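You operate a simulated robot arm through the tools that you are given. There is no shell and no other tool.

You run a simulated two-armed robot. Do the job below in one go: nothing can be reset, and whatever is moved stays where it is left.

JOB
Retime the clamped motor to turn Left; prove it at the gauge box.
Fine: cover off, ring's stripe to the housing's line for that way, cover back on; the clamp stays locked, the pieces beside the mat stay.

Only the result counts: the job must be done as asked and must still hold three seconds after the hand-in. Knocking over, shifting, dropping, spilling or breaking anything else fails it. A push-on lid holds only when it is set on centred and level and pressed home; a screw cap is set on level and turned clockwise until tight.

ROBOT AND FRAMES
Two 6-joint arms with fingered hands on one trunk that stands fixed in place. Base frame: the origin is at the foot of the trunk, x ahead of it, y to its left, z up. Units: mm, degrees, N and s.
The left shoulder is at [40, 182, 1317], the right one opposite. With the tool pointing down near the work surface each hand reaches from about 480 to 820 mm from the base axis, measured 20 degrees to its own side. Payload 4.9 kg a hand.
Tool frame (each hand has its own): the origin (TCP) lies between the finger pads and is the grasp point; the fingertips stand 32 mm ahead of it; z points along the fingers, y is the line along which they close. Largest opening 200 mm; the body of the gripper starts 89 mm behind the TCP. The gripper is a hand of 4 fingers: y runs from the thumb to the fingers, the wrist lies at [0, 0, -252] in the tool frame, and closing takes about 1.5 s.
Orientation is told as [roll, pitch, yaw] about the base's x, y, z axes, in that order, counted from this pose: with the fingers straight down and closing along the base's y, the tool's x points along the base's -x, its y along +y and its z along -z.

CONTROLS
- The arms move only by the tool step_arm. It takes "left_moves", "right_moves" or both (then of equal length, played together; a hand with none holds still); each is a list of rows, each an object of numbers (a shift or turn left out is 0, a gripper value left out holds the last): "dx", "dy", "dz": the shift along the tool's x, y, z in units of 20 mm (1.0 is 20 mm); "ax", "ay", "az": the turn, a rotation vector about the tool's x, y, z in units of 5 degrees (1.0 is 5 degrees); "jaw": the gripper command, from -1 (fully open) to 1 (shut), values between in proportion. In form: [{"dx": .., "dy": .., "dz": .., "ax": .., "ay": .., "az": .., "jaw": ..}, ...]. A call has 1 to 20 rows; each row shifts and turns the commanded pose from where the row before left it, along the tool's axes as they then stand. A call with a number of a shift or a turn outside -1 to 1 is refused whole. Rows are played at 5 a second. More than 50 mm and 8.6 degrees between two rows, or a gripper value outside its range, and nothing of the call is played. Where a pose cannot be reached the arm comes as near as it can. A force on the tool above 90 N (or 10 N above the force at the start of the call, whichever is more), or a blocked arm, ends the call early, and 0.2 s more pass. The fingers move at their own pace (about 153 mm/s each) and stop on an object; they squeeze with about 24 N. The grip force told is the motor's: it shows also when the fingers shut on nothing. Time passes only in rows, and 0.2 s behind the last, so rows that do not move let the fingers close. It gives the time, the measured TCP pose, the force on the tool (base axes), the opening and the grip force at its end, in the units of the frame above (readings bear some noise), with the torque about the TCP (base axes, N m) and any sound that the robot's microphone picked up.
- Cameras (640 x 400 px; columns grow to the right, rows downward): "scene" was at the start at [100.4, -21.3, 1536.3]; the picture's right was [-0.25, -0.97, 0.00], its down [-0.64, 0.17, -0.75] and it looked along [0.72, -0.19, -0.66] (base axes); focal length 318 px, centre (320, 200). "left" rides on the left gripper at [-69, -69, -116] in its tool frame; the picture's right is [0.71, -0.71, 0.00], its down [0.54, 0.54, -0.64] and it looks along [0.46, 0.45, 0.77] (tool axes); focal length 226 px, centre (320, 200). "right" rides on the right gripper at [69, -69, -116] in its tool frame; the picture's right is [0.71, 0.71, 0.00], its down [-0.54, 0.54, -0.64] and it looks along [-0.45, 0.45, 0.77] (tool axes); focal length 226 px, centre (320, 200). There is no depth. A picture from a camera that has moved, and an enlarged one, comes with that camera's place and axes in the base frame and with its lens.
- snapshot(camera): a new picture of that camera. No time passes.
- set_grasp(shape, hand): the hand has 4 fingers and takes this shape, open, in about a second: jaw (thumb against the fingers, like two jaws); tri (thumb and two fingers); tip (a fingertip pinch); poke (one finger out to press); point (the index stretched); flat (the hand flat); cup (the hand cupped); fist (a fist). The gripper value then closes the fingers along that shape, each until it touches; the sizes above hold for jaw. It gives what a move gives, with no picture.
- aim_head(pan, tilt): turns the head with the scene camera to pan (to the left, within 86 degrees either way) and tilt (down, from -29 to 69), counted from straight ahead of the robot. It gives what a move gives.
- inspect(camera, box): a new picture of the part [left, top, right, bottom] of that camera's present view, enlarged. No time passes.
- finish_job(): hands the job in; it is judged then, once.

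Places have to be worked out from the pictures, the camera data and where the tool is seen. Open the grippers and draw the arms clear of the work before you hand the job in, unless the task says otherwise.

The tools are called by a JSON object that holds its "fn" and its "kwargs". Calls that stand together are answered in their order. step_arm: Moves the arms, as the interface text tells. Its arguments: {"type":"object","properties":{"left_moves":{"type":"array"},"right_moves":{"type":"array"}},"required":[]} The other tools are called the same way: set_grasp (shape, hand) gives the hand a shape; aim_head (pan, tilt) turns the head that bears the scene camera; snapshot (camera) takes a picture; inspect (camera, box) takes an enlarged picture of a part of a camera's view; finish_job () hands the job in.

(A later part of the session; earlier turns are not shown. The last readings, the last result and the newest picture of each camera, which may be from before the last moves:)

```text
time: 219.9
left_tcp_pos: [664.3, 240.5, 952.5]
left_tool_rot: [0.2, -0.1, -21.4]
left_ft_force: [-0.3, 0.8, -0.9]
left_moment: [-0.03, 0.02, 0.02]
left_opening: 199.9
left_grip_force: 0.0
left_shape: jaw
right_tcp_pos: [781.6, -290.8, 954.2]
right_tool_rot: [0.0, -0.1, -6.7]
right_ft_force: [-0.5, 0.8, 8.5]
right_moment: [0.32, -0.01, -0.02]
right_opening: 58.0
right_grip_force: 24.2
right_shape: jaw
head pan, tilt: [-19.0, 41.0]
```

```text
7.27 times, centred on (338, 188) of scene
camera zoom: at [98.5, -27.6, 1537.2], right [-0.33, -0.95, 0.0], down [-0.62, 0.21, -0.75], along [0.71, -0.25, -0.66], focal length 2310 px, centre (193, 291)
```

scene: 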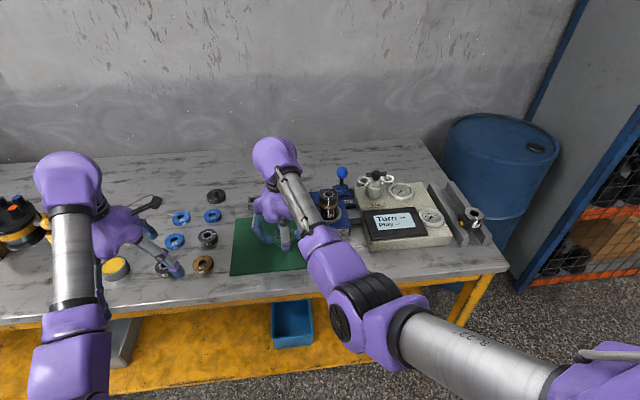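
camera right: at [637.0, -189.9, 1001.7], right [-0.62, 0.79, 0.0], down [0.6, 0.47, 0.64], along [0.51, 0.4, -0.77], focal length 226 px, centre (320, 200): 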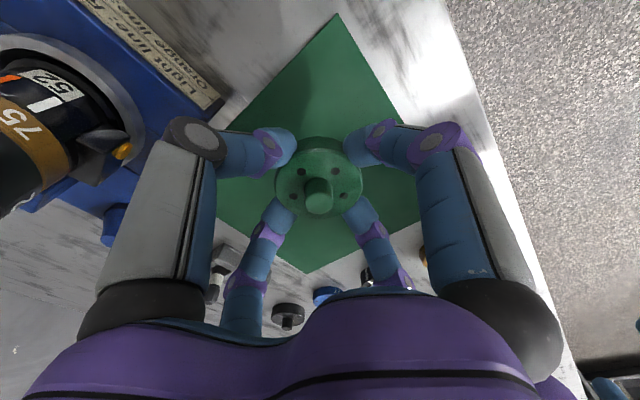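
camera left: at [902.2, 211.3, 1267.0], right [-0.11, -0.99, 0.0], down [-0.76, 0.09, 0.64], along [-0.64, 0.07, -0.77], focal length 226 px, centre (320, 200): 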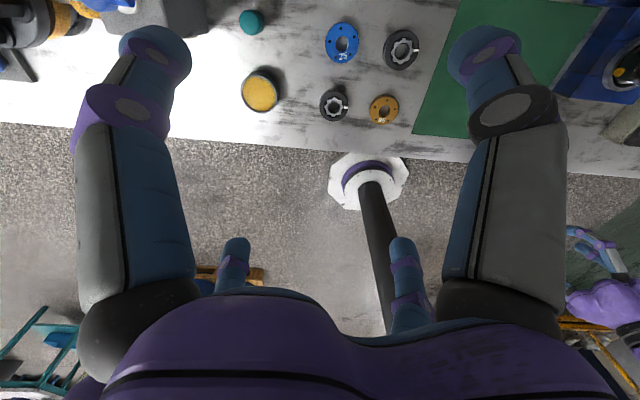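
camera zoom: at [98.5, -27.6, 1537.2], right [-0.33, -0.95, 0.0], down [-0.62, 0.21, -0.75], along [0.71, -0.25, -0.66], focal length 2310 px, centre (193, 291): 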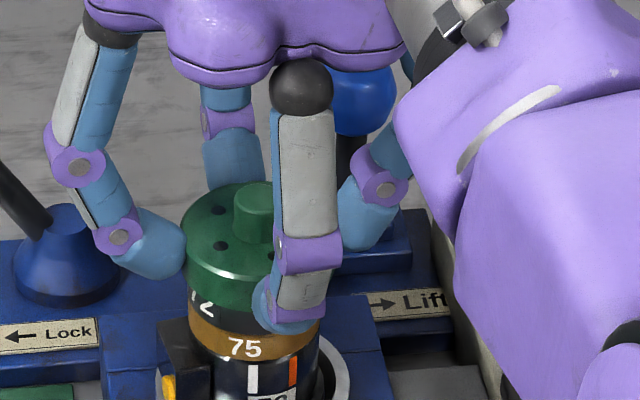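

Seat contact (8.5 N), and the visible ring band looks like the original. I press a bit more through the grip and then check levelness after release.

{"fn": "step_arm", "kwargs": {"right_moves": [{"dz": 0.1}, {"dz": 0.1}, {}]}}

{"fn": "step_arm", "kwargs": {"right_moves": [{"dz": -0.1}, {"jaw": 0.4}, {"jaw": 0.2}, {"jaw": 0.0}, {}, {}, {"dz": -0.5}, {"dz": -1}, {"dz": -1}, {"dz": -1}]}}

{"fn": "inspect", "kwargs": {"camera": "scene", "box": [315, 165, 360, 220]}}

{"fn": "inspect", "kwargs": {"camera": "right", "box": [240, 60, 400, 200]}}

```text
time: 220.7
left_tcp_pos: [661.8, 240.9, 952.9]
left_tool_rot: [0.0, -0.2, -21.3]
left_ft_force: [0.2, 0.0, -0.2]
left_moment: [0.0, 0.05, -0.01]
left_opening: 200.0
left_grip_force: 0.0
left_shape: jaw
right_tcp_pos: [782.1, -289.4, 951.8]
right_tool_rot: [0.0, -0.1, -6.7]
right_ft_force: [-2.3, 1.8, 24.7]
right_moment: [0.47, 0.16, 0.02]
right_opening: 58.6
right_grip_force: 24.1
right_shape: jaw
head pan, tilt: [-19.0, 41.0]
```

```text
time: 222.9
left_tcp_pos: [664.4, 239.6, 951.8]
left_tool_rot: [0.1, -0.3, -21.4]
left_ft_force: [-1.2, 0.9, 0.1]
left_moment: [0.01, 0.02, 0.0]
left_opening: 199.8
left_grip_force: 0.0
left_shape: jaw
right_tcp_pos: [781.1, -290.0, 1023.0]
right_tool_rot: [0.0, 0.0, -6.7]
right_ft_force: [0.3, 0.0, 0.2]
right_moment: [-0.01, -0.02, -0.03]
right_opening: 99.8
right_grip_force: 0.0
right_shape: jaw
head pan, tilt: [-19.0, 41.0]
```

```text
7.27 times, centred on (338, 192) of scene
camera zoom: at [98.9, -27.7, 1537.2], right [-0.33, -0.95, 0.0], down [-0.62, 0.21, -0.75], along [0.71, -0.25, -0.66], focal length 2310 px, centre (193, 254)
```

zoom: 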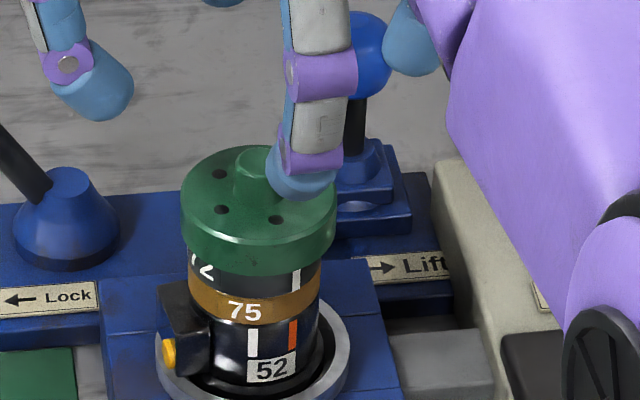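

```text
2.86 times, centred on (320, 130) of right
camera zoom: at [704.4, -349.1, 1138.8], right [-0.62, 0.79, 0.0], down [0.6, 0.47, 0.64], along [0.5, 0.4, -0.77], focal length 646 px, centre (320, 400)
```

zoom: 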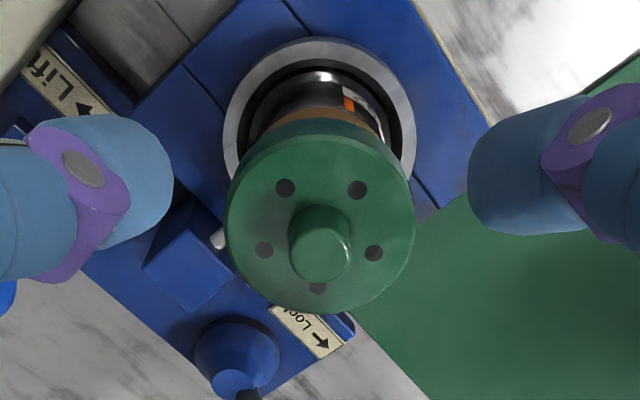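

The cover is on; the exposed ring band looks maybe 1–2 mm wider than before, so I'll press it home on the knob with the fingertips closed together. First I close the empty hand above the knob.

{"fn": "step_arm", "kwargs": {"right_moves": [{"jaw": 1.0}, {}, {}, {}, {}, {}, {}, {}]}}

{"fn": "inspect", "kwargs": {"camera": "scene", "box": [320, 180, 356, 225]}}

{"fn": "inspect", "kwargs": {"camera": "right", "box": [240, 60, 400, 200]}}

{"fn": "inspect", "kwargs": {"camera": "scene", "box": [290, 110, 390, 220]}}

```text
time: 224.7
left_tcp_pos: [663.4, 240.2, 951.8]
left_tool_rot: [0.1, -0.1, -21.3]
left_ft_force: [-0.5, -0.7, -0.3]
left_moment: [-0.03, 0.0, 0.01]
left_opening: 199.9
left_grip_force: 0.1
left_shape: jaw
right_tcp_pos: [782.7, -289.9, 1021.4]
right_tool_rot: [0.1, 0.0, -6.7]
right_ft_force: [0.1, 0.1, -0.3]
right_moment: [0.02, -0.01, -0.01]
right_opening: 0.0
right_grip_force: 24.2
right_shape: jaw
head pan, tilt: [-19.0, 41.0]
```

```text
8.89 times, centred on (338, 202) of scene
camera zoom: at [98.9, -27.8, 1537.2], right [-0.33, -0.95, 0.0], down [-0.62, 0.21, -0.75], along [0.71, -0.25, -0.66], focal length 2824 px, centre (160, 178)
```

zoom: 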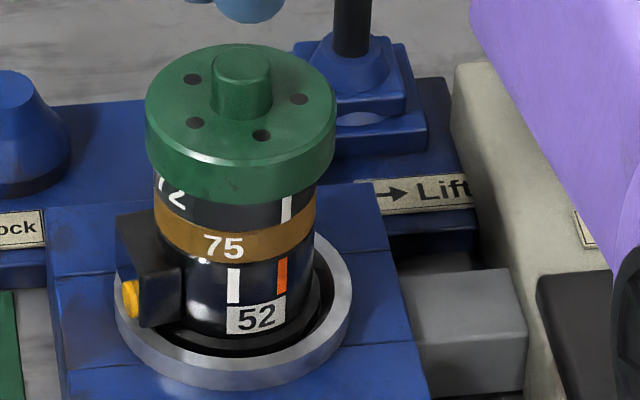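

```text
2.86 times, centred on (320, 130) of right
camera zoom: at [704.4, -349.2, 1138.5], right [-0.62, 0.78, 0.0], down [0.6, 0.47, 0.64], along [0.5, 0.4, -0.77], focal length 646 px, centre (320, 400)
```

zoom: 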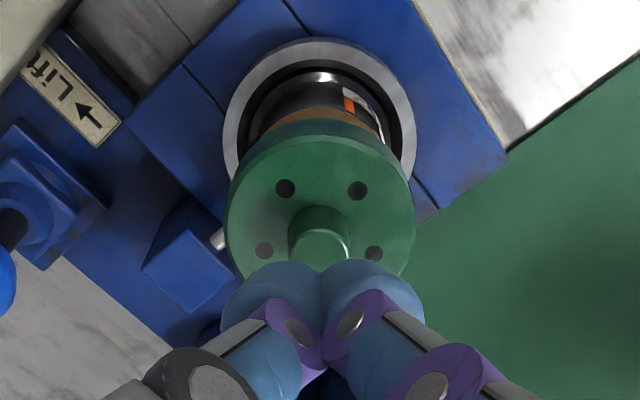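

```text
3.64 times, centred on (340, 165) of scene
camera zoom: at [98.9, -27.8, 1537.2], right [-0.33, -0.95, 0.0], down [-0.62, 0.21, -0.75], along [0.71, -0.25, -0.66], focal length 1155 px, centre (247, 327)
```

zoom: 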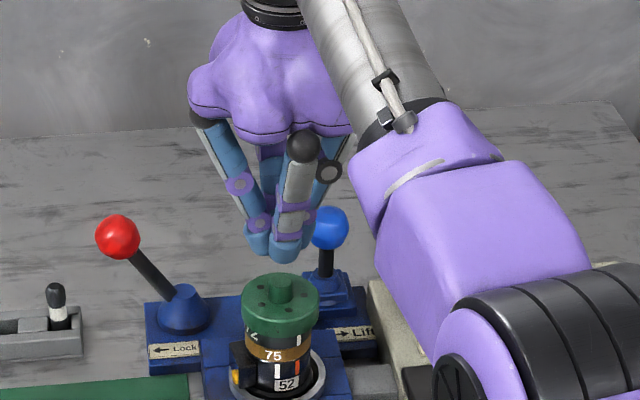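

Cover looks level. With fingertips together above the knob I go down and press it home.

{"fn": "step_arm", "kwargs": {"right_moves": [{"dz": 0.7}, {"dz": 0.5}, {"dz": 0.2}, {}]}}

{"fn": "step_arm", "kwargs": {"right_moves": [{"dz": 0.1}, {"dz": 0.1}, {"dz": 0.1}, {}]}}

{"fn": "inspect", "kwargs": {"camera": "scene", "box": [315, 165, 360, 220]}}

```text
time: 225.7
left_tcp_pos: [663.5, 240.1, 951.7]
left_tool_rot: [0.1, -0.2, -21.3]
left_ft_force: [0.0, 0.1, -0.1]
left_moment: [-0.03, 0.01, 0.04]
left_opening: 199.7
left_grip_force: 0.1
left_shape: jaw
right_tcp_pos: [779.5, -289.1, 992.3]
right_tool_rot: [0.1, 0.1, -6.6]
right_ft_force: [0.4, 0.1, 0.9]
right_moment: [-0.03, 0.01, 0.02]
right_opening: 0.0
right_grip_force: 24.4
right_shape: jaw
head pan, tilt: [-19.0, 41.0]
```

```text
time: 226.7
left_tcp_pos: [663.3, 240.8, 951.8]
left_tool_rot: [0.2, -0.2, -21.4]
left_ft_force: [-0.8, -0.2, 0.5]
left_moment: [0.02, 0.0, -0.02]
left_opening: 199.7
left_grip_force: 0.0
left_shape: jaw
right_tcp_pos: [781.0, -289.1, 988.8]
right_tool_rot: [0.0, -0.3, -6.7]
right_ft_force: [-2.7, 1.3, 15.9]
right_moment: [0.11, 0.13, -0.03]
right_opening: 0.0
right_grip_force: 24.2
right_shape: jaw
head pan, tilt: [-19.0, 41.0]
```

```text
7.27 times, centred on (338, 192) of scene
camera zoom: at [97.9, -27.4, 1537.2], right [-0.33, -0.95, 0.0], down [-0.62, 0.21, -0.76], along [0.71, -0.25, -0.66], focal length 2310 px, centre (193, 254)
```

zoom: 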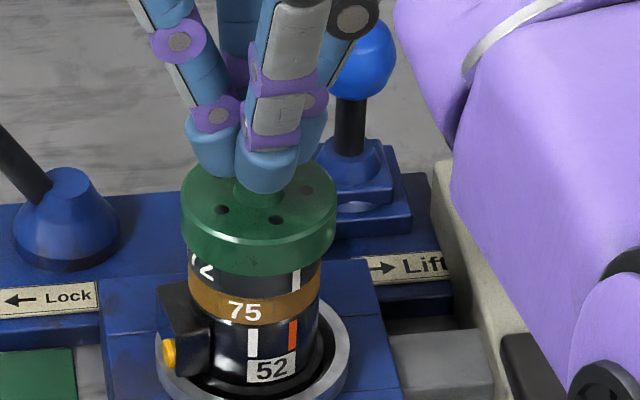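

Contact on the knob (16 N). I press further to about 50–60 N.

{"fn": "step_arm", "kwargs": {"right_moves": [{"dz": 0.1}, {"dz": 0.1}, {}]}}

{"fn": "step_arm", "kwargs": {"right_moves": [{"dz": 0.1}, {"dz": 0.1}, {}, {}]}}

{"fn": "inspect", "kwargs": {"camera": "scene", "box": [315, 165, 360, 220]}}

```text
time: 227.5
left_tcp_pos: [662.0, 240.6, 952.5]
left_tool_rot: [0.1, -0.4, -21.4]
left_ft_force: [0.5, -1.2, -0.4]
left_moment: [0.0, 0.01, 0.01]
left_opening: 199.9
left_grip_force: 0.2
left_shape: jaw
right_tcp_pos: [779.9, -291.4, 988.0]
right_tool_rot: [0.1, -0.5, -6.7]
right_ft_force: [-5.2, 4.7, 41.6]
right_moment: [0.31, 0.26, 0.0]
right_opening: 0.3
right_grip_force: 24.0
right_shape: jaw
head pan, tilt: [-19.0, 41.0]
```

```text
time: 228.5
left_tcp_pos: [661.7, 241.6, 954.2]
left_tool_rot: [0.2, -0.3, -21.4]
left_ft_force: [-0.3, -0.2, 0.3]
left_moment: [0.03, 0.04, -0.02]
left_opening: 199.9
left_grip_force: 0.0
left_shape: jaw
right_tcp_pos: [782.5, -289.9, 988.3]
right_tool_rot: [0.0, -0.7, -6.6]
right_ft_force: [-18.1, 5.3, 57.4]
right_moment: [0.27, 0.94, 0.0]
right_opening: 0.0
right_grip_force: 23.9
right_shape: jaw
head pan, tilt: [-19.0, 41.0]
```

```text
7.27 times, centred on (338, 192) of scene
camera zoom: at [94.9, -26.4, 1537.5], right [-0.33, -0.95, 0.0], down [-0.62, 0.21, -0.76], along [0.72, -0.25, -0.65], focal length 2310 px, centre (193, 254)
```

zoom: 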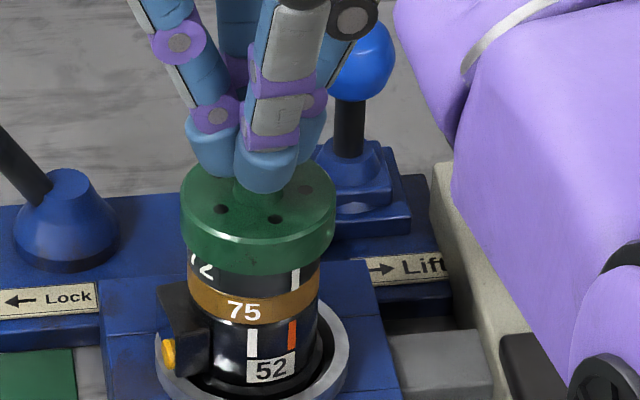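

Firm stop at 57 N with no more travel. I lift off and compare with the very first picture using the same head aim and zoom box.

{"fn": "step_arm", "kwargs": {"right_moves": [{"dz": -0.3}, {"dz": -0.5}, {"dz": -1}, {"dz": -1}]}}

{"fn": "aim_head", "kwargs": {"pan": -14.5, "tilt": 41.6}}

{"fn": "inspect", "kwargs": {"camera": "scene", "box": [325, 175, 373, 225]}}

```text
time: 229.5
left_tcp_pos: [663.7, 240.3, 951.8]
left_tool_rot: [0.1, -0.1, -21.4]
left_ft_force: [-0.1, -0.2, -0.4]
left_moment: [-0.01, 0.01, -0.01]
left_opening: 199.9
left_grip_force: 0.0
left_shape: jaw
right_tcp_pos: [782.1, -290.6, 1034.8]
right_tool_rot: [0.0, 0.1, -6.7]
right_ft_force: [0.3, -0.1, 0.2]
right_moment: [0.01, -0.01, 0.04]
right_opening: 0.0
right_grip_force: 23.6
right_shape: jaw
head pan, tilt: [-19.0, 41.0]
```

```text
time: 230.2
left_tcp_pos: [662.3, 239.9, 952.1]
left_tool_rot: [0.1, -0.1, -21.4]
left_ft_force: [-0.4, 0.1, -0.3]
left_moment: [-0.02, 0.01, 0.0]
left_opening: 199.8
left_grip_force: 0.0
left_shape: jaw
right_tcp_pos: [782.3, -290.0, 1036.8]
right_tool_rot: [0.0, 0.0, -6.6]
right_ft_force: [0.3, 0.7, -0.8]
right_moment: [0.0, -0.02, -0.02]
right_opening: 0.0
right_grip_force: 24.0
right_shape: jaw
head pan, tilt: [-14.5, 41.6]
```

```text
8.00 times, centred on (349, 200) of scene
camera zoom: at [100.4, -21.3, 1536.3], right [-0.25, -0.97, 0.0], down [-0.64, 0.17, -0.75], along [0.72, -0.19, -0.66], focal length 2541 px, centre (88, 200)
```

zoom: 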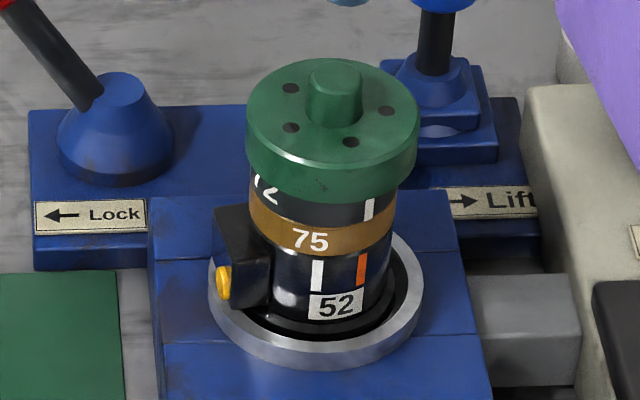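

The cover sits at the same height as originally. I check that the stripe still meets the orange line.

{"fn": "inspect", "kwargs": {"camera": "scene", "box": [346, 192, 376, 216]}}

{"fn": "inspect", "kwargs": {"camera": "right", "box": [310, 60, 350, 115]}}

```text
16.00 times, centred on (361, 204) of scene
camera zoom: at [100.4, -21.3, 1536.3], right [-0.25, -0.97, 0.0], down [-0.64, 0.17, -0.75], along [0.72, -0.19, -0.66], focal length 5082 px, centre (-336, 136)
```

zoom: 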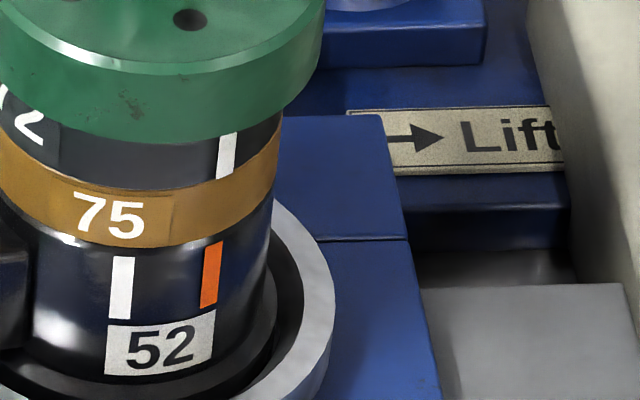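

```text
7.27 times, centred on (330, 88) of right
camera zoom: at [704.9, -349.0, 1153.0], right [-0.62, 0.78, 0.0], down [0.6, 0.47, 0.64], along [0.5, 0.4, -0.77], focal length 1644 px, centre (247, 1018)
```

zoom: 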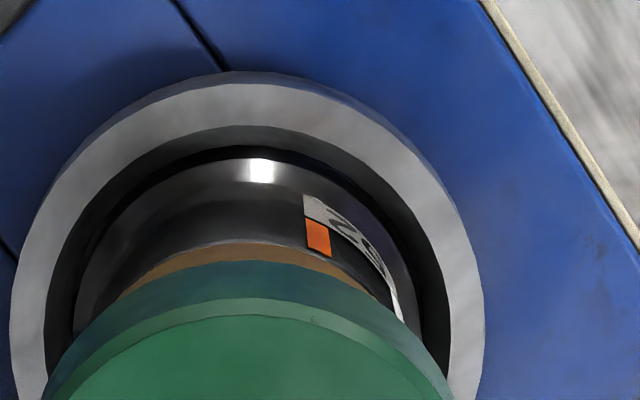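

The stripe is about 2–3° past the orange line with the cover on; I'll see what the gauge box says. I look at its turn handle closely from both cameras.

{"fn": "inspect", "kwargs": {"camera": "scene", "box": [370, 165, 450, 225]}}

{"fn": "snapshot", "kwargs": {"camera": "right"}}

```text
6.67 times, centred on (410, 195) of scene
camera zoom: at [100.4, -21.3, 1536.3], right [-0.25, -0.97, 0.0], down [-0.64, 0.17, -0.75], along [0.72, -0.19, -0.66], focal length 2118 px, centre (-280, 233)
```

zoom: 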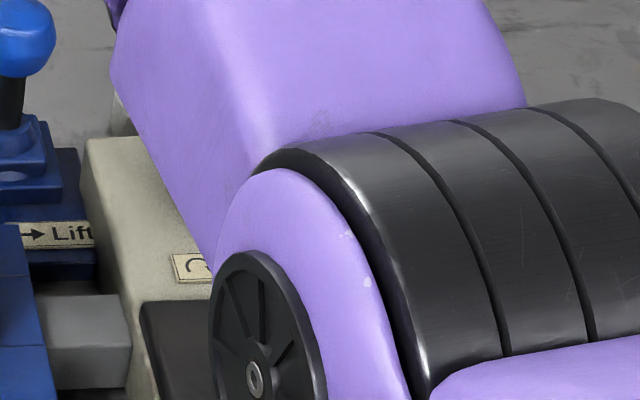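

```text
taken
camera right: at [704.9, -349.0, 1153.0], right [-0.62, 0.78, 0.0], down [0.6, 0.47, 0.64], along [0.5, 0.4, -0.77], focal length 226 px, centre (320, 200)
```

right: 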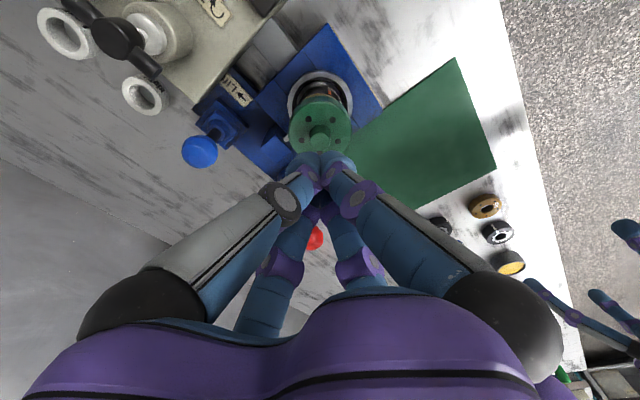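

The arm hides the handle from the head. I move the hand back to a viewing spot over the gauge box and look at the handle from there.

{"fn": "step_arm", "kwargs": {"right_moves": [{"dz": -0.5, "jaw": 0.0}, {"dx": 0.2, "dy": -1}, {"dx": 0.2, "dy": -1}, {"dx": 0.2, "dy": -1}, {"dx": 0.2, "dy": -1}, {"dx": 0.2, "dy": -1}, {"dx": 0.2, "dy": -1}, {"dx": 0.2, "dy": -1}, {"dx": 0.2, "dy": -1}]}}

{"fn": "snapshot", "kwargs": {"camera": "right"}}

{"fn": "inspect", "kwargs": {"camera": "right", "box": [180, 60, 400, 240]}}

```text
time: 232.2
left_tcp_pos: [662.7, 241.2, 952.1]
left_tool_rot: [0.1, -0.2, -21.4]
left_ft_force: [-0.9, 0.8, -0.6]
left_moment: [-0.01, 0.02, 0.0]
left_opening: 200.0
left_grip_force: 0.0
left_shape: jaw
right_tcp_pos: [731.0, -443.6, 1045.5]
right_tool_rot: [-0.1, 0.0, -6.7]
right_ft_force: [0.1, 0.7, -0.3]
right_moment: [0.01, -0.01, 0.0]
right_opening: 99.5
right_grip_force: 0.0
right_shape: jaw
head pan, tilt: [-14.5, 41.6]
```

```text
taken
camera right: at [653.6, -502.7, 1162.8], right [-0.62, 0.78, 0.0], down [0.6, 0.47, 0.64], along [0.5, 0.4, -0.77], focal length 226 px, centre (320, 200)
```

right: 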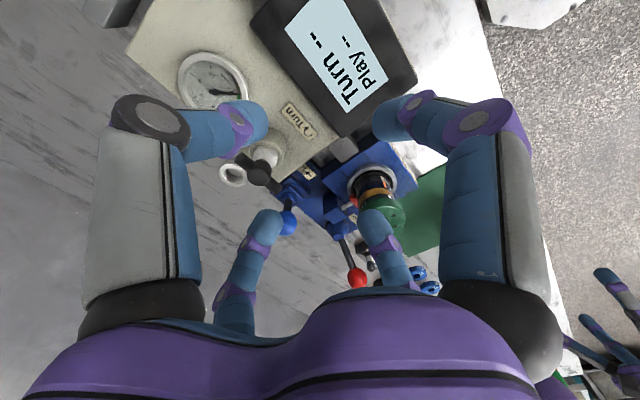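

```text
2.22 times, centred on (290, 150) of right
camera zoom: at [653.6, -502.7, 1162.8], right [-0.62, 0.78, 0.0], down [0.6, 0.47, 0.64], along [0.5, 0.4, -0.77], focal length 502 px, centre (387, 311)
```

zoom: 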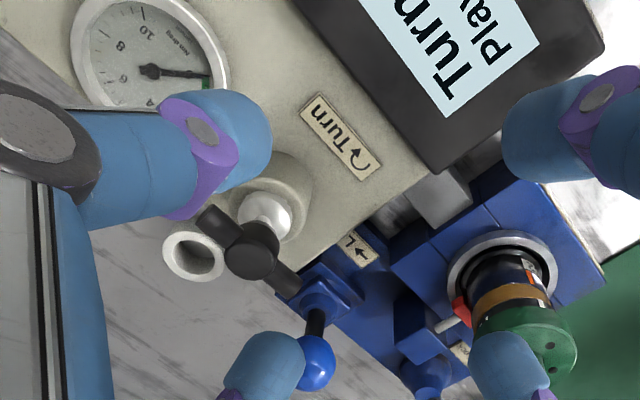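

The handle is near the box's back edge. I try the "poke" hand shape here in free air to see which finger sticks out.

{"fn": "set_grasp", "kwargs": {"shape": "poke", "hand": "right"}}

{"fn": "snapshot", "kwargs": {"camera": "right"}}

{"fn": "snapshot", "kwargs": {"camera": "scene"}}

```text
time: 233.1
left_tcp_pos: [663.1, 239.4, 952.4]
left_tool_rot: [0.1, -0.2, -21.4]
left_ft_force: [0.3, 0.8, -0.5]
left_moment: [-0.02, 0.0, 0.02]
left_opening: 199.8
left_grip_force: 0.1
left_shape: jaw
right_tcp_pos: [730.5, -443.4, 1045.9]
right_tool_rot: [0.0, -0.1, -6.6]
right_ft_force: [-0.2, 0.2, 1.0]
right_moment: [-0.02, 0.0, 0.01]
right_opening: 0.2
right_grip_force: 0.0
right_shape: poke
head pan, tilt: [-14.5, 41.6]
```

```text
taken
camera right: at [653.7, -502.6, 1162.9], right [-0.62, 0.78, 0.0], down [0.6, 0.47, 0.64], along [0.5, 0.4, -0.77], focal length 226 px, centre (320, 200)
```

right: 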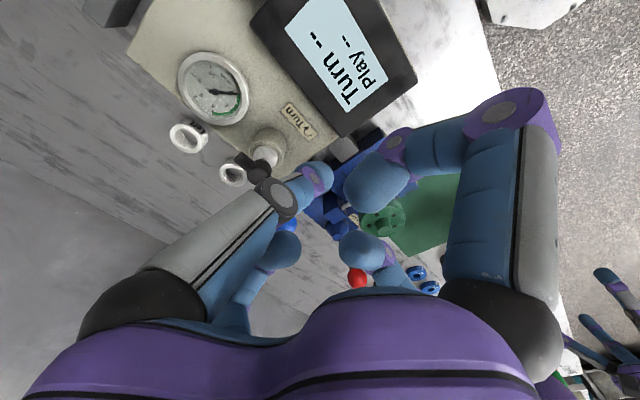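

```text
taken
```

scene: 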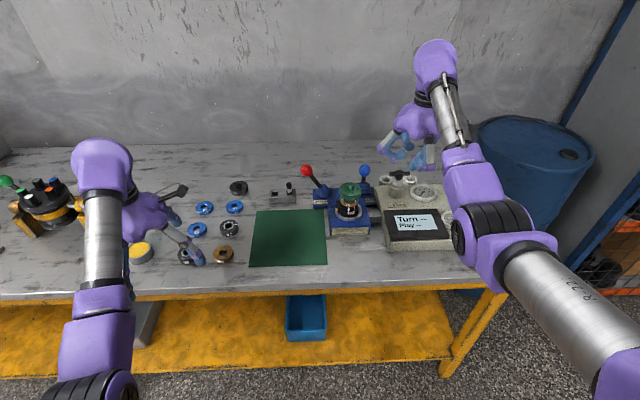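

In "poke" one finger comes to the tool axis while others curl. I zoom in to see the profile.

{"fn": "inspect", "kwargs": {"camera": "scene", "box": [360, 90, 480, 220]}}

{"fn": "inspect", "kwargs": {"camera": "scene", "box": [375, 165, 475, 255]}}

```text
3.08 times, centred on (420, 155) of scene
camera zoom: at [100.4, -21.3, 1536.3], right [-0.25, -0.97, 0.0], down [-0.64, 0.17, -0.75], along [0.72, -0.19, -0.66], focal length 977 px, centre (12, 338)
```

zoom: 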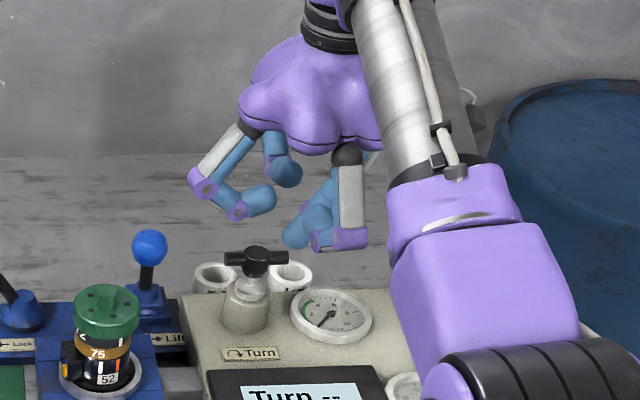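

```text
4.44 times, centred on (425, 210) of scene
camera zoom: at [100.4, -21.3, 1536.3], right [-0.25, -0.97, 0.0], down [-0.64, 0.17, -0.75], along [0.72, -0.19, -0.66], focal length 1412 px, centre (-147, 156)
```

zoom: 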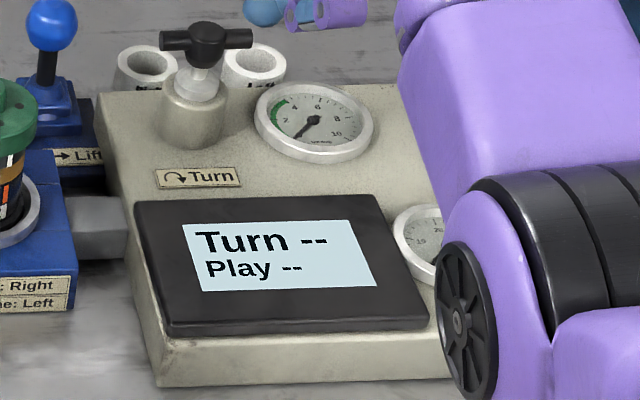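

"Poke" leaves the fingers bent sideways. I check "point" instead.

{"fn": "set_grasp", "kwargs": {"shape": "point", "hand": "right"}}

{"fn": "inspect", "kwargs": {"camera": "scene", "box": [360, 90, 480, 220]}}

{"fn": "snapshot", "kwargs": {"camera": "right"}}

```text
time: 234.0
left_tcp_pos: [663.7, 239.1, 952.7]
left_tool_rot: [0.1, -0.2, -21.4]
left_ft_force: [-0.4, -0.7, 0.0]
left_moment: [0.0, -0.03, -0.02]
left_opening: 199.8
left_grip_force: 0.0
left_shape: jaw
right_tcp_pos: [729.9, -442.8, 1046.6]
right_tool_rot: [-0.1, 0.0, -6.6]
right_ft_force: [0.0, 0.6, -0.3]
right_moment: [0.0, -0.01, -0.01]
right_opening: 195.5
right_grip_force: 0.1
right_shape: point
head pan, tilt: [-14.5, 41.6]
```

```text
3.08 times, centred on (420, 155) of scene
camera zoom: at [100.4, -21.3, 1536.3], right [-0.25, -0.97, 0.0], down [-0.64, 0.17, -0.75], along [0.72, -0.19, -0.66], focal length 977 px, centre (12, 338)
```

zoom: 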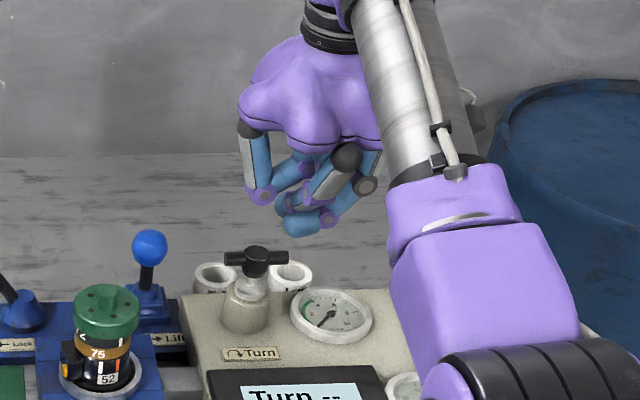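

```text
taken
camera right: at [653.7, -502.5, 1162.9], right [-0.62, 0.78, 0.0], down [0.6, 0.47, 0.64], along [0.5, 0.4, -0.77], focal length 226 px, centre (320, 200)
```

right: 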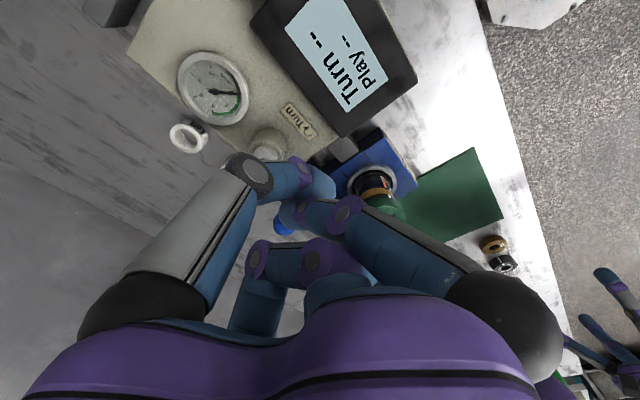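

I go back to "jaw" and use the closed fingertip bundle as a pusher. The handle hub is at [821, −468.5, 926], bar ≈ 68 mm long lying nearly along y; I'll push its left (+y) end away from the robot (clockwise). First I set jaw, close, and tilt the hand 25° forward for reach.

{"fn": "set_grasp", "kwargs": {"shape": "jaw", "hand": "right"}}

{"fn": "step_arm", "kwargs": {"right_moves": [{"jaw": 1.0}, {}, {}, {}, {}, {}, {}, {}, {"ay": -1}, {"ay": -1}, {"ay": -1}, {"ay": -1}, {"ay": -1}, {}]}}

{"fn": "step_arm", "kwargs": {"right_moves": [{"dx": -0.11, "dy": 0.21, "dz": 0.9}, {"dx": -0.11, "dy": 0.21, "dz": 0.9}, {"dx": -0.11, "dy": 0.21, "dz": 0.9}, {}]}}

{"fn": "snapshot", "kwargs": {"camera": "right"}}

{"fn": "inspect", "kwargs": {"camera": "scene", "box": [360, 130, 460, 230]}}

```text
time: 234.9
left_tcp_pos: [663.7, 240.2, 951.8]
left_tool_rot: [0.1, -0.2, -21.3]
left_ft_force: [-0.6, -0.1, -1.1]
left_moment: [-0.03, 0.02, -0.03]
left_opening: 200.2
left_grip_force: 0.1
left_shape: jaw
right_tcp_pos: [731.6, -443.8, 1046.3]
right_tool_rot: [0.0, -0.1, -6.7]
right_ft_force: [-0.4, 0.3, 0.3]
right_moment: [-0.02, -0.03, 0.01]
right_opening: 199.9
right_grip_force: 0.1
right_shape: jaw
head pan, tilt: [-14.5, 41.6]
```

```text
time: 237.9
left_tcp_pos: [662.6, 239.1, 952.3]
left_tool_rot: [0.1, -0.3, -21.4]
left_ft_force: [0.2, -0.6, 0.7]
left_moment: [0.02, -0.03, -0.02]
left_opening: 199.8
left_grip_force: 0.1
left_shape: jaw
right_tcp_pos: [731.5, -444.9, 1045.3]
right_tool_rot: [0.1, -25.1, -6.7]
right_ft_force: [0.1, 0.1, -0.1]
right_moment: [0.01, 0.01, -0.05]
right_opening: 0.0
right_grip_force: 24.6
right_shape: jaw
head pan, tilt: [-14.5, 41.6]
```

```text
time: 238.9
left_tcp_pos: [663.4, 240.3, 952.2]
left_tool_rot: [0.1, -0.1, -21.4]
left_ft_force: [-0.2, -1.1, -0.5]
left_moment: [-0.02, 0.03, 0.0]
left_opening: 199.9
left_grip_force: 0.1
left_shape: jaw
right_tcp_pos: [762.1, -436.5, 998.2]
right_tool_rot: [-0.1, -25.0, -6.7]
right_ft_force: [-0.5, -0.4, -0.3]
right_moment: [-0.01, -0.02, -0.01]
right_opening: 0.3
right_grip_force: 24.7
right_shape: jaw
head pan, tilt: [-14.5, 41.6]
```

```text
taken
camera right: at [642.1, -491.0, 1075.5], right [-0.55, 0.78, -0.3], down [0.28, 0.51, 0.81], along [0.78, 0.37, -0.5], focal length 226 px, centre (320, 200)
```

right: 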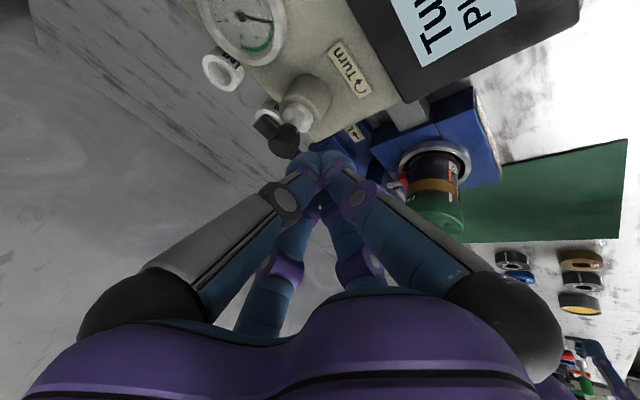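

```text
4.00 times, centred on (410, 180) of scene
camera zoom: at [100.6, -21.3, 1536.3], right [-0.25, -0.97, 0.0], down [-0.64, 0.17, -0.75], along [0.72, -0.19, -0.66], focal length 1271 px, centre (-40, 280)
```

zoom: 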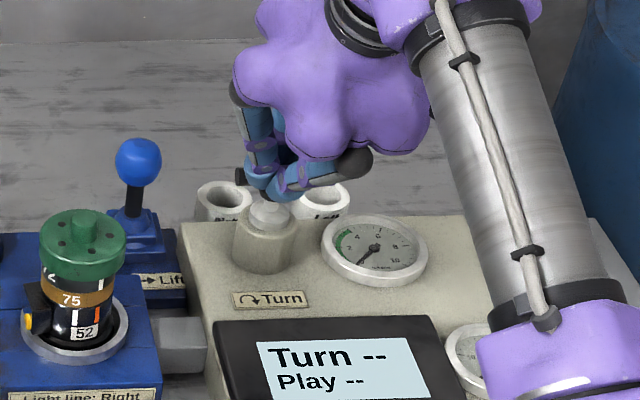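

I lower the fingertip bundle to bar height just in front of (robot side of) the bar's left end.

{"fn": "step_arm", "kwargs": {"right_moves": [{"dx": 0.18, "dy": 0.05, "dz": 0.8}, {"dx": 0.18, "dy": 0.05, "dz": 0.8}, {"dx": 0.18, "dy": 0.05, "dz": 0.8}, {"dx": 0.18, "dy": 0.05, "dz": 0.8}, {}]}}

{"fn": "inspect", "kwargs": {"camera": "right", "box": [220, 60, 400, 220]}}

{"fn": "inspect", "kwargs": {"camera": "scene", "box": [370, 150, 440, 220]}}

```text
time: 240.1
left_tcp_pos: [662.4, 240.1, 951.6]
left_tool_rot: [0.1, -0.1, -21.4]
left_ft_force: [1.2, 0.4, -0.5]
left_moment: [0.01, 0.04, 0.0]
left_opening: 200.1
left_grip_force: 0.1
left_shape: jaw
right_tcp_pos: [776.5, -434.6, 936.1]
right_tool_rot: [0.0, -25.0, -6.7]
right_ft_force: [0.6, 0.1, 0.1]
right_moment: [-0.01, 0.01, -0.02]
right_opening: 0.1
right_grip_force: 24.3
right_shape: jaw
head pan, tilt: [-14.5, 41.6]
```

```text
2.50 times, centred on (310, 140) of right
camera zoom: at [658.5, -488.9, 1012.7], right [-0.55, 0.78, -0.3], down [0.28, 0.51, 0.81], along [0.78, 0.37, -0.5], focal length 565 px, centre (345, 350)
```

zoom: 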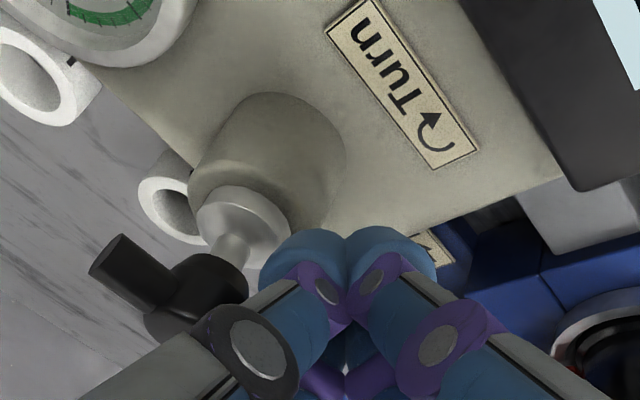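

```text
5.71 times, centred on (405, 185) of scene
camera zoom: at [100.5, -21.3, 1536.3], right [-0.25, -0.97, 0.0], down [-0.64, 0.17, -0.75], along [0.72, -0.19, -0.66], focal length 1815 px, centre (-166, 286)
```

zoom: 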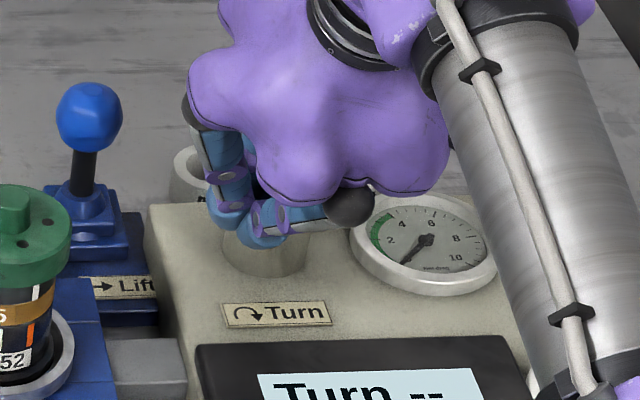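

The bundle is in place at the bar's left end. I push forward in an arc for the first 30° of turning and look.

{"fn": "step_arm", "kwargs": {"right_moves": [{"dx": -0.26, "dy": -0.03, "dz": 0.12}, {"dx": -0.26, "dy": -0.03, "dz": 0.12}, {"dx": -0.39, "dy": 0.2, "dz": 0.18}, {"dx": -0.39, "dy": 0.2, "dz": 0.18}, {}]}}

{"fn": "inspect", "kwargs": {"camera": "right", "box": [220, 60, 400, 220]}}

{"fn": "inspect", "kwargs": {"camera": "scene", "box": [370, 150, 470, 250]}}

```text
time: 241.3
left_tcp_pos: [663.8, 240.0, 951.1]
left_tool_rot: [0.0, -0.1, -21.4]
left_ft_force: [-0.1, 0.3, -0.6]
left_moment: [-0.03, 0.0, 0.02]
left_opening: 200.1
left_grip_force: 0.1
left_shape: jaw
right_tcp_pos: [805.0, -430.4, 935.4]
right_tool_rot: [0.0, -25.0, -6.7]
right_ft_force: [-0.4, -0.1, -0.1]
right_moment: [0.01, -0.03, 0.04]
right_opening: 0.0
right_grip_force: 23.6
right_shape: jaw
head pan, tilt: [-14.5, 41.6]
```

```text
2.50 times, centred on (310, 140) of right
camera zoom: at [685.6, -485.0, 1011.5], right [-0.55, 0.78, -0.3], down [0.28, 0.51, 0.81], along [0.78, 0.37, -0.5], focal length 565 px, centre (345, 350)
```

zoom: 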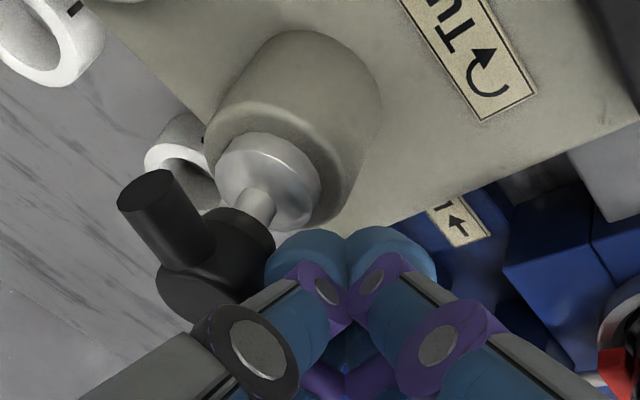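

```text
4.00 times, centred on (420, 200) of scene
camera zoom: at [100.5, -21.2, 1536.3], right [-0.25, -0.97, 0.0], down [-0.64, 0.17, -0.75], along [0.72, -0.19, -0.66], focal length 1271 px, centre (-80, 200)
```

zoom: 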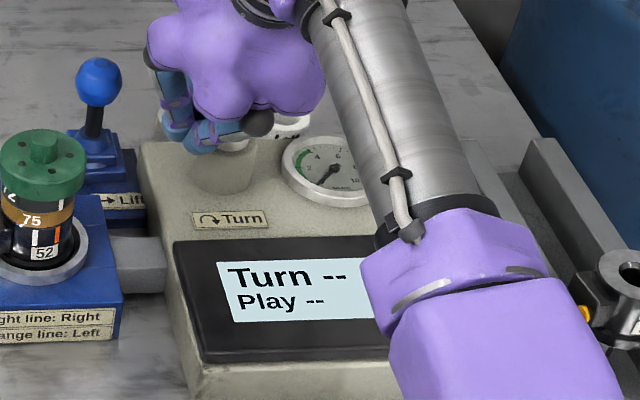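

The bar seems to have turned with almost no force. I continue the arc.

{"fn": "step_arm", "kwargs": {"right_moves": [{"dx": -0.43, "dy": -0.03, "dz": 0.2}, {"dx": -0.43, "dy": -0.03, "dz": 0.2}, {"dx": -0.36, "dy": -0.26, "dz": 0.17}, {"dx": -0.36, "dy": -0.26, "dz": 0.17}, {}]}}

{"fn": "inspect", "kwargs": {"camera": "right", "box": [220, 60, 400, 220]}}

{"fn": "inspect", "kwargs": {"camera": "scene", "box": [370, 150, 470, 250]}}

```text
time: 242.5
left_tcp_pos: [662.8, 242.9, 951.6]
left_tool_rot: [0.0, -0.2, -21.4]
left_ft_force: [-1.2, -0.2, -0.6]
left_moment: [0.02, 0.03, 0.03]
left_opening: 199.8
left_grip_force: 0.1
left_shape: jaw
right_tcp_pos: [840.9, -441.2, 941.3]
right_tool_rot: [0.3, -25.8, -6.7]
right_ft_force: [32.1, 24.0, 24.6]
right_moment: [-0.36, 0.15, 0.34]
right_opening: 0.0
right_grip_force: 24.0
right_shape: jaw
head pan, tilt: [-14.5, 41.6]
```

```text
2.50 times, centred on (310, 140) of right
camera zoom: at [721.8, -496.2, 1016.4], right [-0.55, 0.78, -0.3], down [0.27, 0.51, 0.82], along [0.79, 0.37, -0.49], focal length 565 px, centre (345, 350)
```

zoom: 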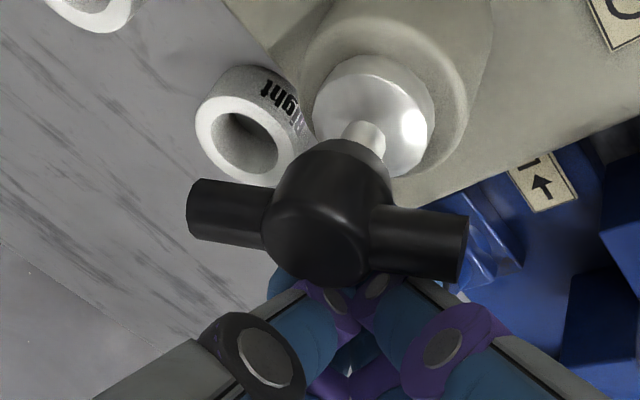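

```text
4.00 times, centred on (420, 200) of scene
camera zoom: at [100.9, -19.2, 1536.3], right [-0.25, -0.97, 0.0], down [-0.64, 0.16, -0.75], along [0.72, -0.19, -0.66], focal length 1271 px, centre (-80, 200)
```

zoom: 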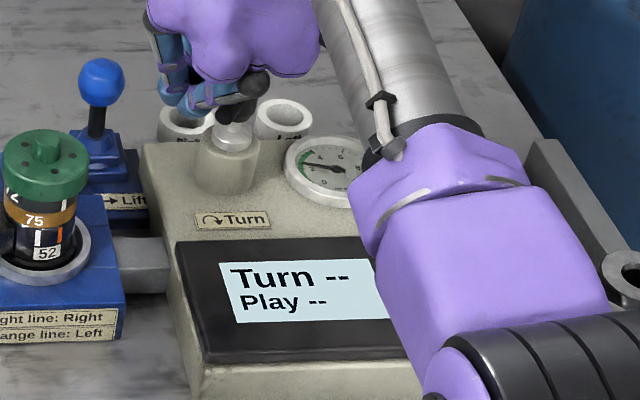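

The gauge needle has moved up into the green zone, but the display is still "--" and I'm pressing at ~45 N. I look closely at the handle's present angle.

{"fn": "inspect", "kwargs": {"camera": "scene", "box": [395, 160, 470, 220]}}

{"fn": "snapshot", "kwargs": {"camera": "right"}}

```text
6.67 times, centred on (432, 190) of scene
camera zoom: at [100.9, -19.2, 1536.3], right [-0.25, -0.97, 0.0], down [-0.64, 0.16, -0.75], along [0.72, -0.19, -0.66], focal length 2118 px, centre (-430, 267)
```

zoom: 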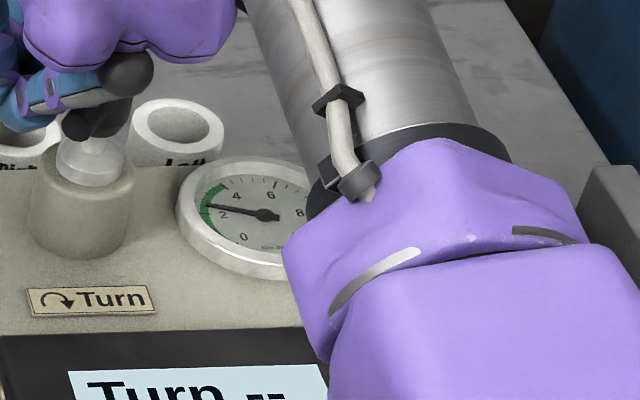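

```text
taken
camera right: at [721.8, -496.2, 1016.4], right [-0.55, 0.78, -0.3], down [0.27, 0.51, 0.82], along [0.79, 0.37, -0.49], focal length 226 px, centre (320, 200)
```

right: 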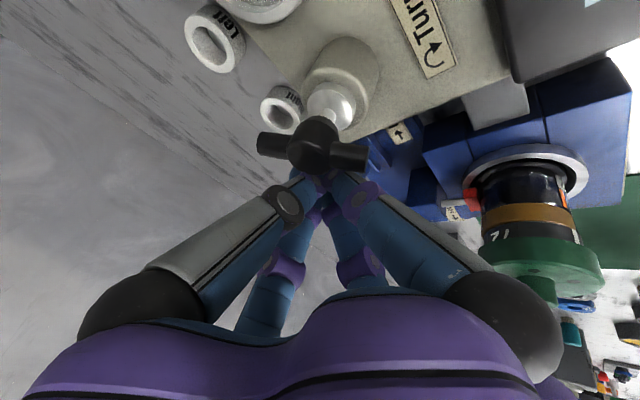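

The needle sits at about 2.3 in the green, but contact looks odd (force pushes the tool forward). I lift the hand straight up to free it and view the handle.

{"fn": "step_arm", "kwargs": {"right_moves": [{"dx": -0.14, "dz": -0.3}, {"dx": -0.28, "dz": -0.6}, {"dx": -0.42, "dz": -0.9}, {"dx": -0.42, "dz": -0.9}, {}]}}

{"fn": "inspect", "kwargs": {"camera": "scene", "box": [370, 150, 470, 250]}}

{"fn": "inspect", "kwargs": {"camera": "right", "box": [220, 60, 400, 220]}}

```text
time: 243.7
left_tcp_pos: [663.1, 239.2, 951.5]
left_tool_rot: [0.1, -0.2, -21.5]
left_ft_force: [0.3, 0.3, -0.5]
left_moment: [-0.01, -0.02, 0.0]
left_opening: 200.1
left_grip_force: 0.1
left_shape: jaw
right_tcp_pos: [835.8, -448.6, 993.6]
right_tool_rot: [-0.2, -24.9, -6.6]
right_ft_force: [-0.5, -0.4, 0.5]
right_moment: [-0.01, 0.0, 0.0]
right_opening: 0.1
right_grip_force: 24.2
right_shape: jaw
head pan, tilt: [-14.5, 41.6]
```

```text
4.00 times, centred on (420, 200) of scene
camera zoom: at [100.4, -21.4, 1536.3], right [-0.25, -0.97, 0.0], down [-0.64, 0.17, -0.75], along [0.72, -0.19, -0.66], focal length 1271 px, centre (-80, 200)
```

zoom: 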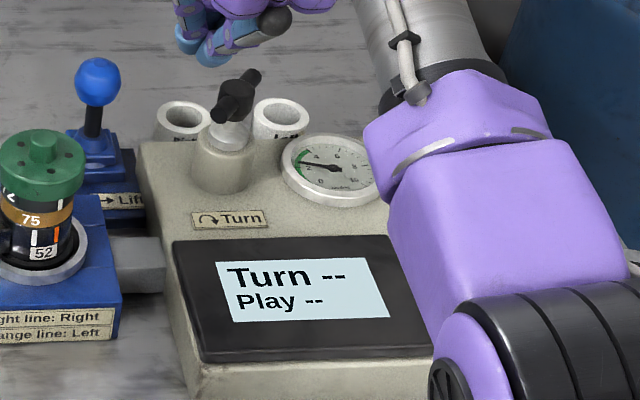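

```text
2.50 times, centred on (310, 140) of right
camera zoom: at [716.9, -502.1, 1071.8], right [-0.55, 0.78, -0.3], down [0.28, 0.51, 0.81], along [0.78, 0.36, -0.5], focal length 565 px, centre (345, 350)
```

zoom: 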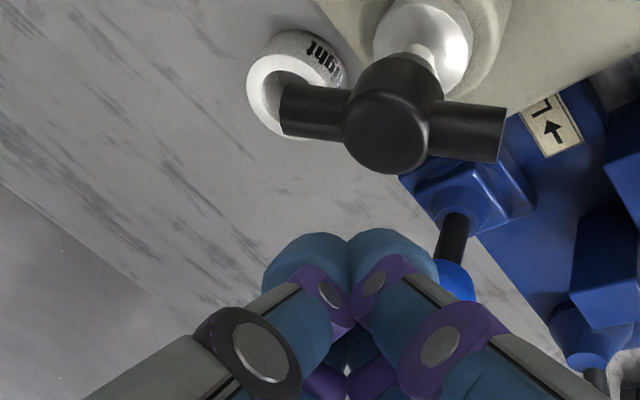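

The handle turned clockwise by about 115° and the pressure needle stands in the green. I wait a few seconds with the hand clear and re-read the display.

{"fn": "step_arm", "kwargs": {"right_moves": [{"dx": -0.2, "dz": -0.5}, {"dx": 0.5}, {"dx": 0.5}, {"dx": 0.5}, {}, {}, {}, {}, {}, {}, {}, {}, {}, {}, {}]}}

{"fn": "inspect", "kwargs": {"camera": "scene", "box": [375, 165, 485, 255]}}

{"fn": "inspect", "kwargs": {"camera": "scene", "box": [395, 160, 455, 215]}}

```text
time: 246.9
left_tcp_pos: [664.0, 239.4, 953.3]
left_tool_rot: [0.1, -0.2, -21.4]
left_ft_force: [0.2, 0.5, -0.9]
left_moment: [-0.02, 0.0, 0.0]
left_opening: 200.0
left_grip_force: 0.1
left_shape: jaw
right_tcp_pos: [810.8, -441.4, 992.1]
right_tool_rot: [0.0, -25.0, -6.7]
right_ft_force: [0.4, -0.5, 0.1]
right_moment: [0.04, -0.02, 0.02]
right_opening: 0.0
right_grip_force: 23.4
right_shape: jaw
head pan, tilt: [-14.5, 41.6]
```

```text
4.44 times, centred on (430, 210) of scene
camera zoom: at [100.4, -21.3, 1536.3], right [-0.25, -0.97, 0.0], down [-0.64, 0.17, -0.75], along [0.72, -0.19, -0.66], focal length 1412 px, centre (-169, 156)
```

zoom: 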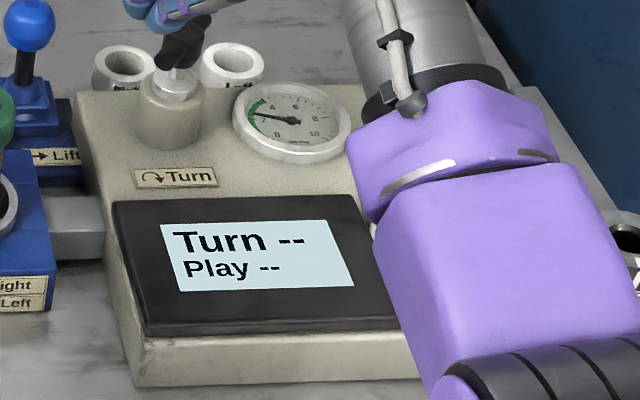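

```text
7.27 times, centred on (425, 188) of scene
camera zoom: at [100.4, -21.3, 1536.3], right [-0.25, -0.97, 0.0], down [-0.64, 0.17, -0.75], along [0.72, -0.19, -0.66], focal length 2310 px, centre (-444, 291)
```

zoom: 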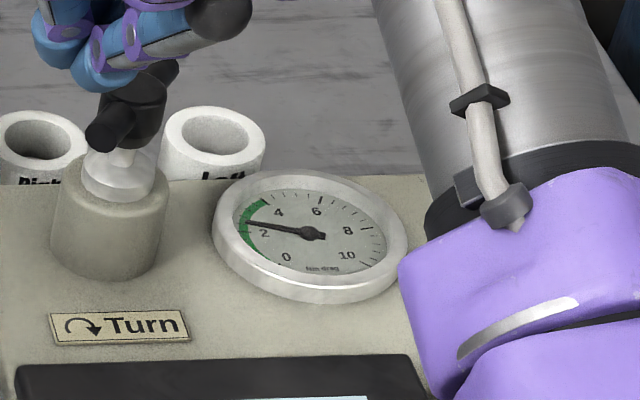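

The dial is a drag gauge ("Nm drag"), so the handle must probably be turned further. I reposition the fingertip bundle to the robot side of the bar's near end for a second clockwise sweep.

{"fn": "step_arm", "kwargs": {"right_moves": [{"dx": 0.59, "dy": -0.75, "dz": -0.275}, {"dx": 0.59, "dy": -0.75, "dz": -0.275}, {"dx": 0.59, "dy": -0.75, "dz": -0.275}, {"dx": 0.41, "dz": 0.875}, {"dx": 0.41, "dz": 0.875}, {"dx": 0.41, "dz": 0.875}, {}]}}

{"fn": "inspect", "kwargs": {"camera": "right", "box": [220, 60, 400, 220]}}

{"fn": "inspect", "kwargs": {"camera": "scene", "box": [375, 150, 475, 240]}}

```text
time: 248.5
left_tcp_pos: [663.1, 240.3, 952.7]
left_tool_rot: [0.0, -0.1, -21.4]
left_ft_force: [-0.2, -0.3, 0.4]
left_moment: [-0.01, 0.0, -0.04]
left_opening: 199.9
left_grip_force: 0.1
left_shape: jaw
right_tcp_pos: [766.5, -482.4, 934.6]
right_tool_rot: [0.0, -25.0, -6.6]
right_ft_force: [-0.1, -0.3, -0.1]
right_moment: [-0.01, 0.0, -0.01]
right_opening: 0.0
right_grip_force: 23.9
right_shape: jaw
head pan, tilt: [-14.5, 41.6]
```

```text
2.50 times, centred on (310, 140) of right
camera zoom: at [647.0, -537.8, 1010.8], right [-0.55, 0.78, -0.3], down [0.28, 0.51, 0.81], along [0.78, 0.37, -0.5], focal length 565 px, centre (345, 350)
```

zoom: 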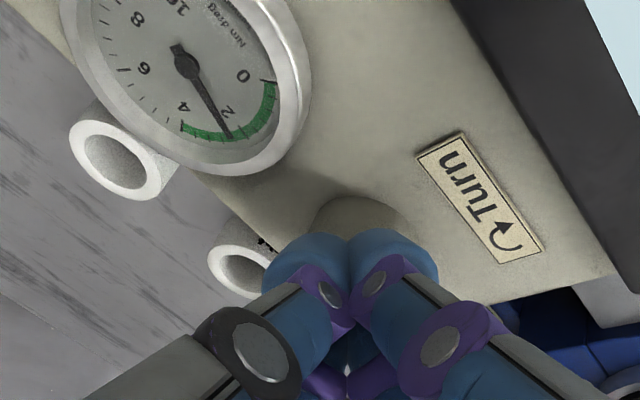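

```text
4.44 times, centred on (425, 195) of scene
camera zoom: at [100.4, -21.4, 1536.3], right [-0.25, -0.97, 0.0], down [-0.64, 0.17, -0.75], along [0.72, -0.19, -0.66], focal length 1412 px, centre (-147, 222)
```

zoom: 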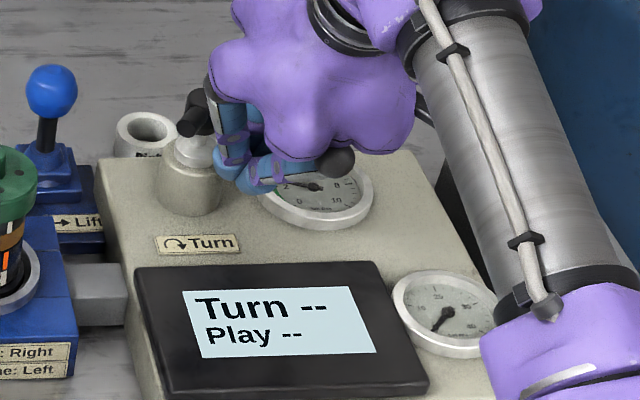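

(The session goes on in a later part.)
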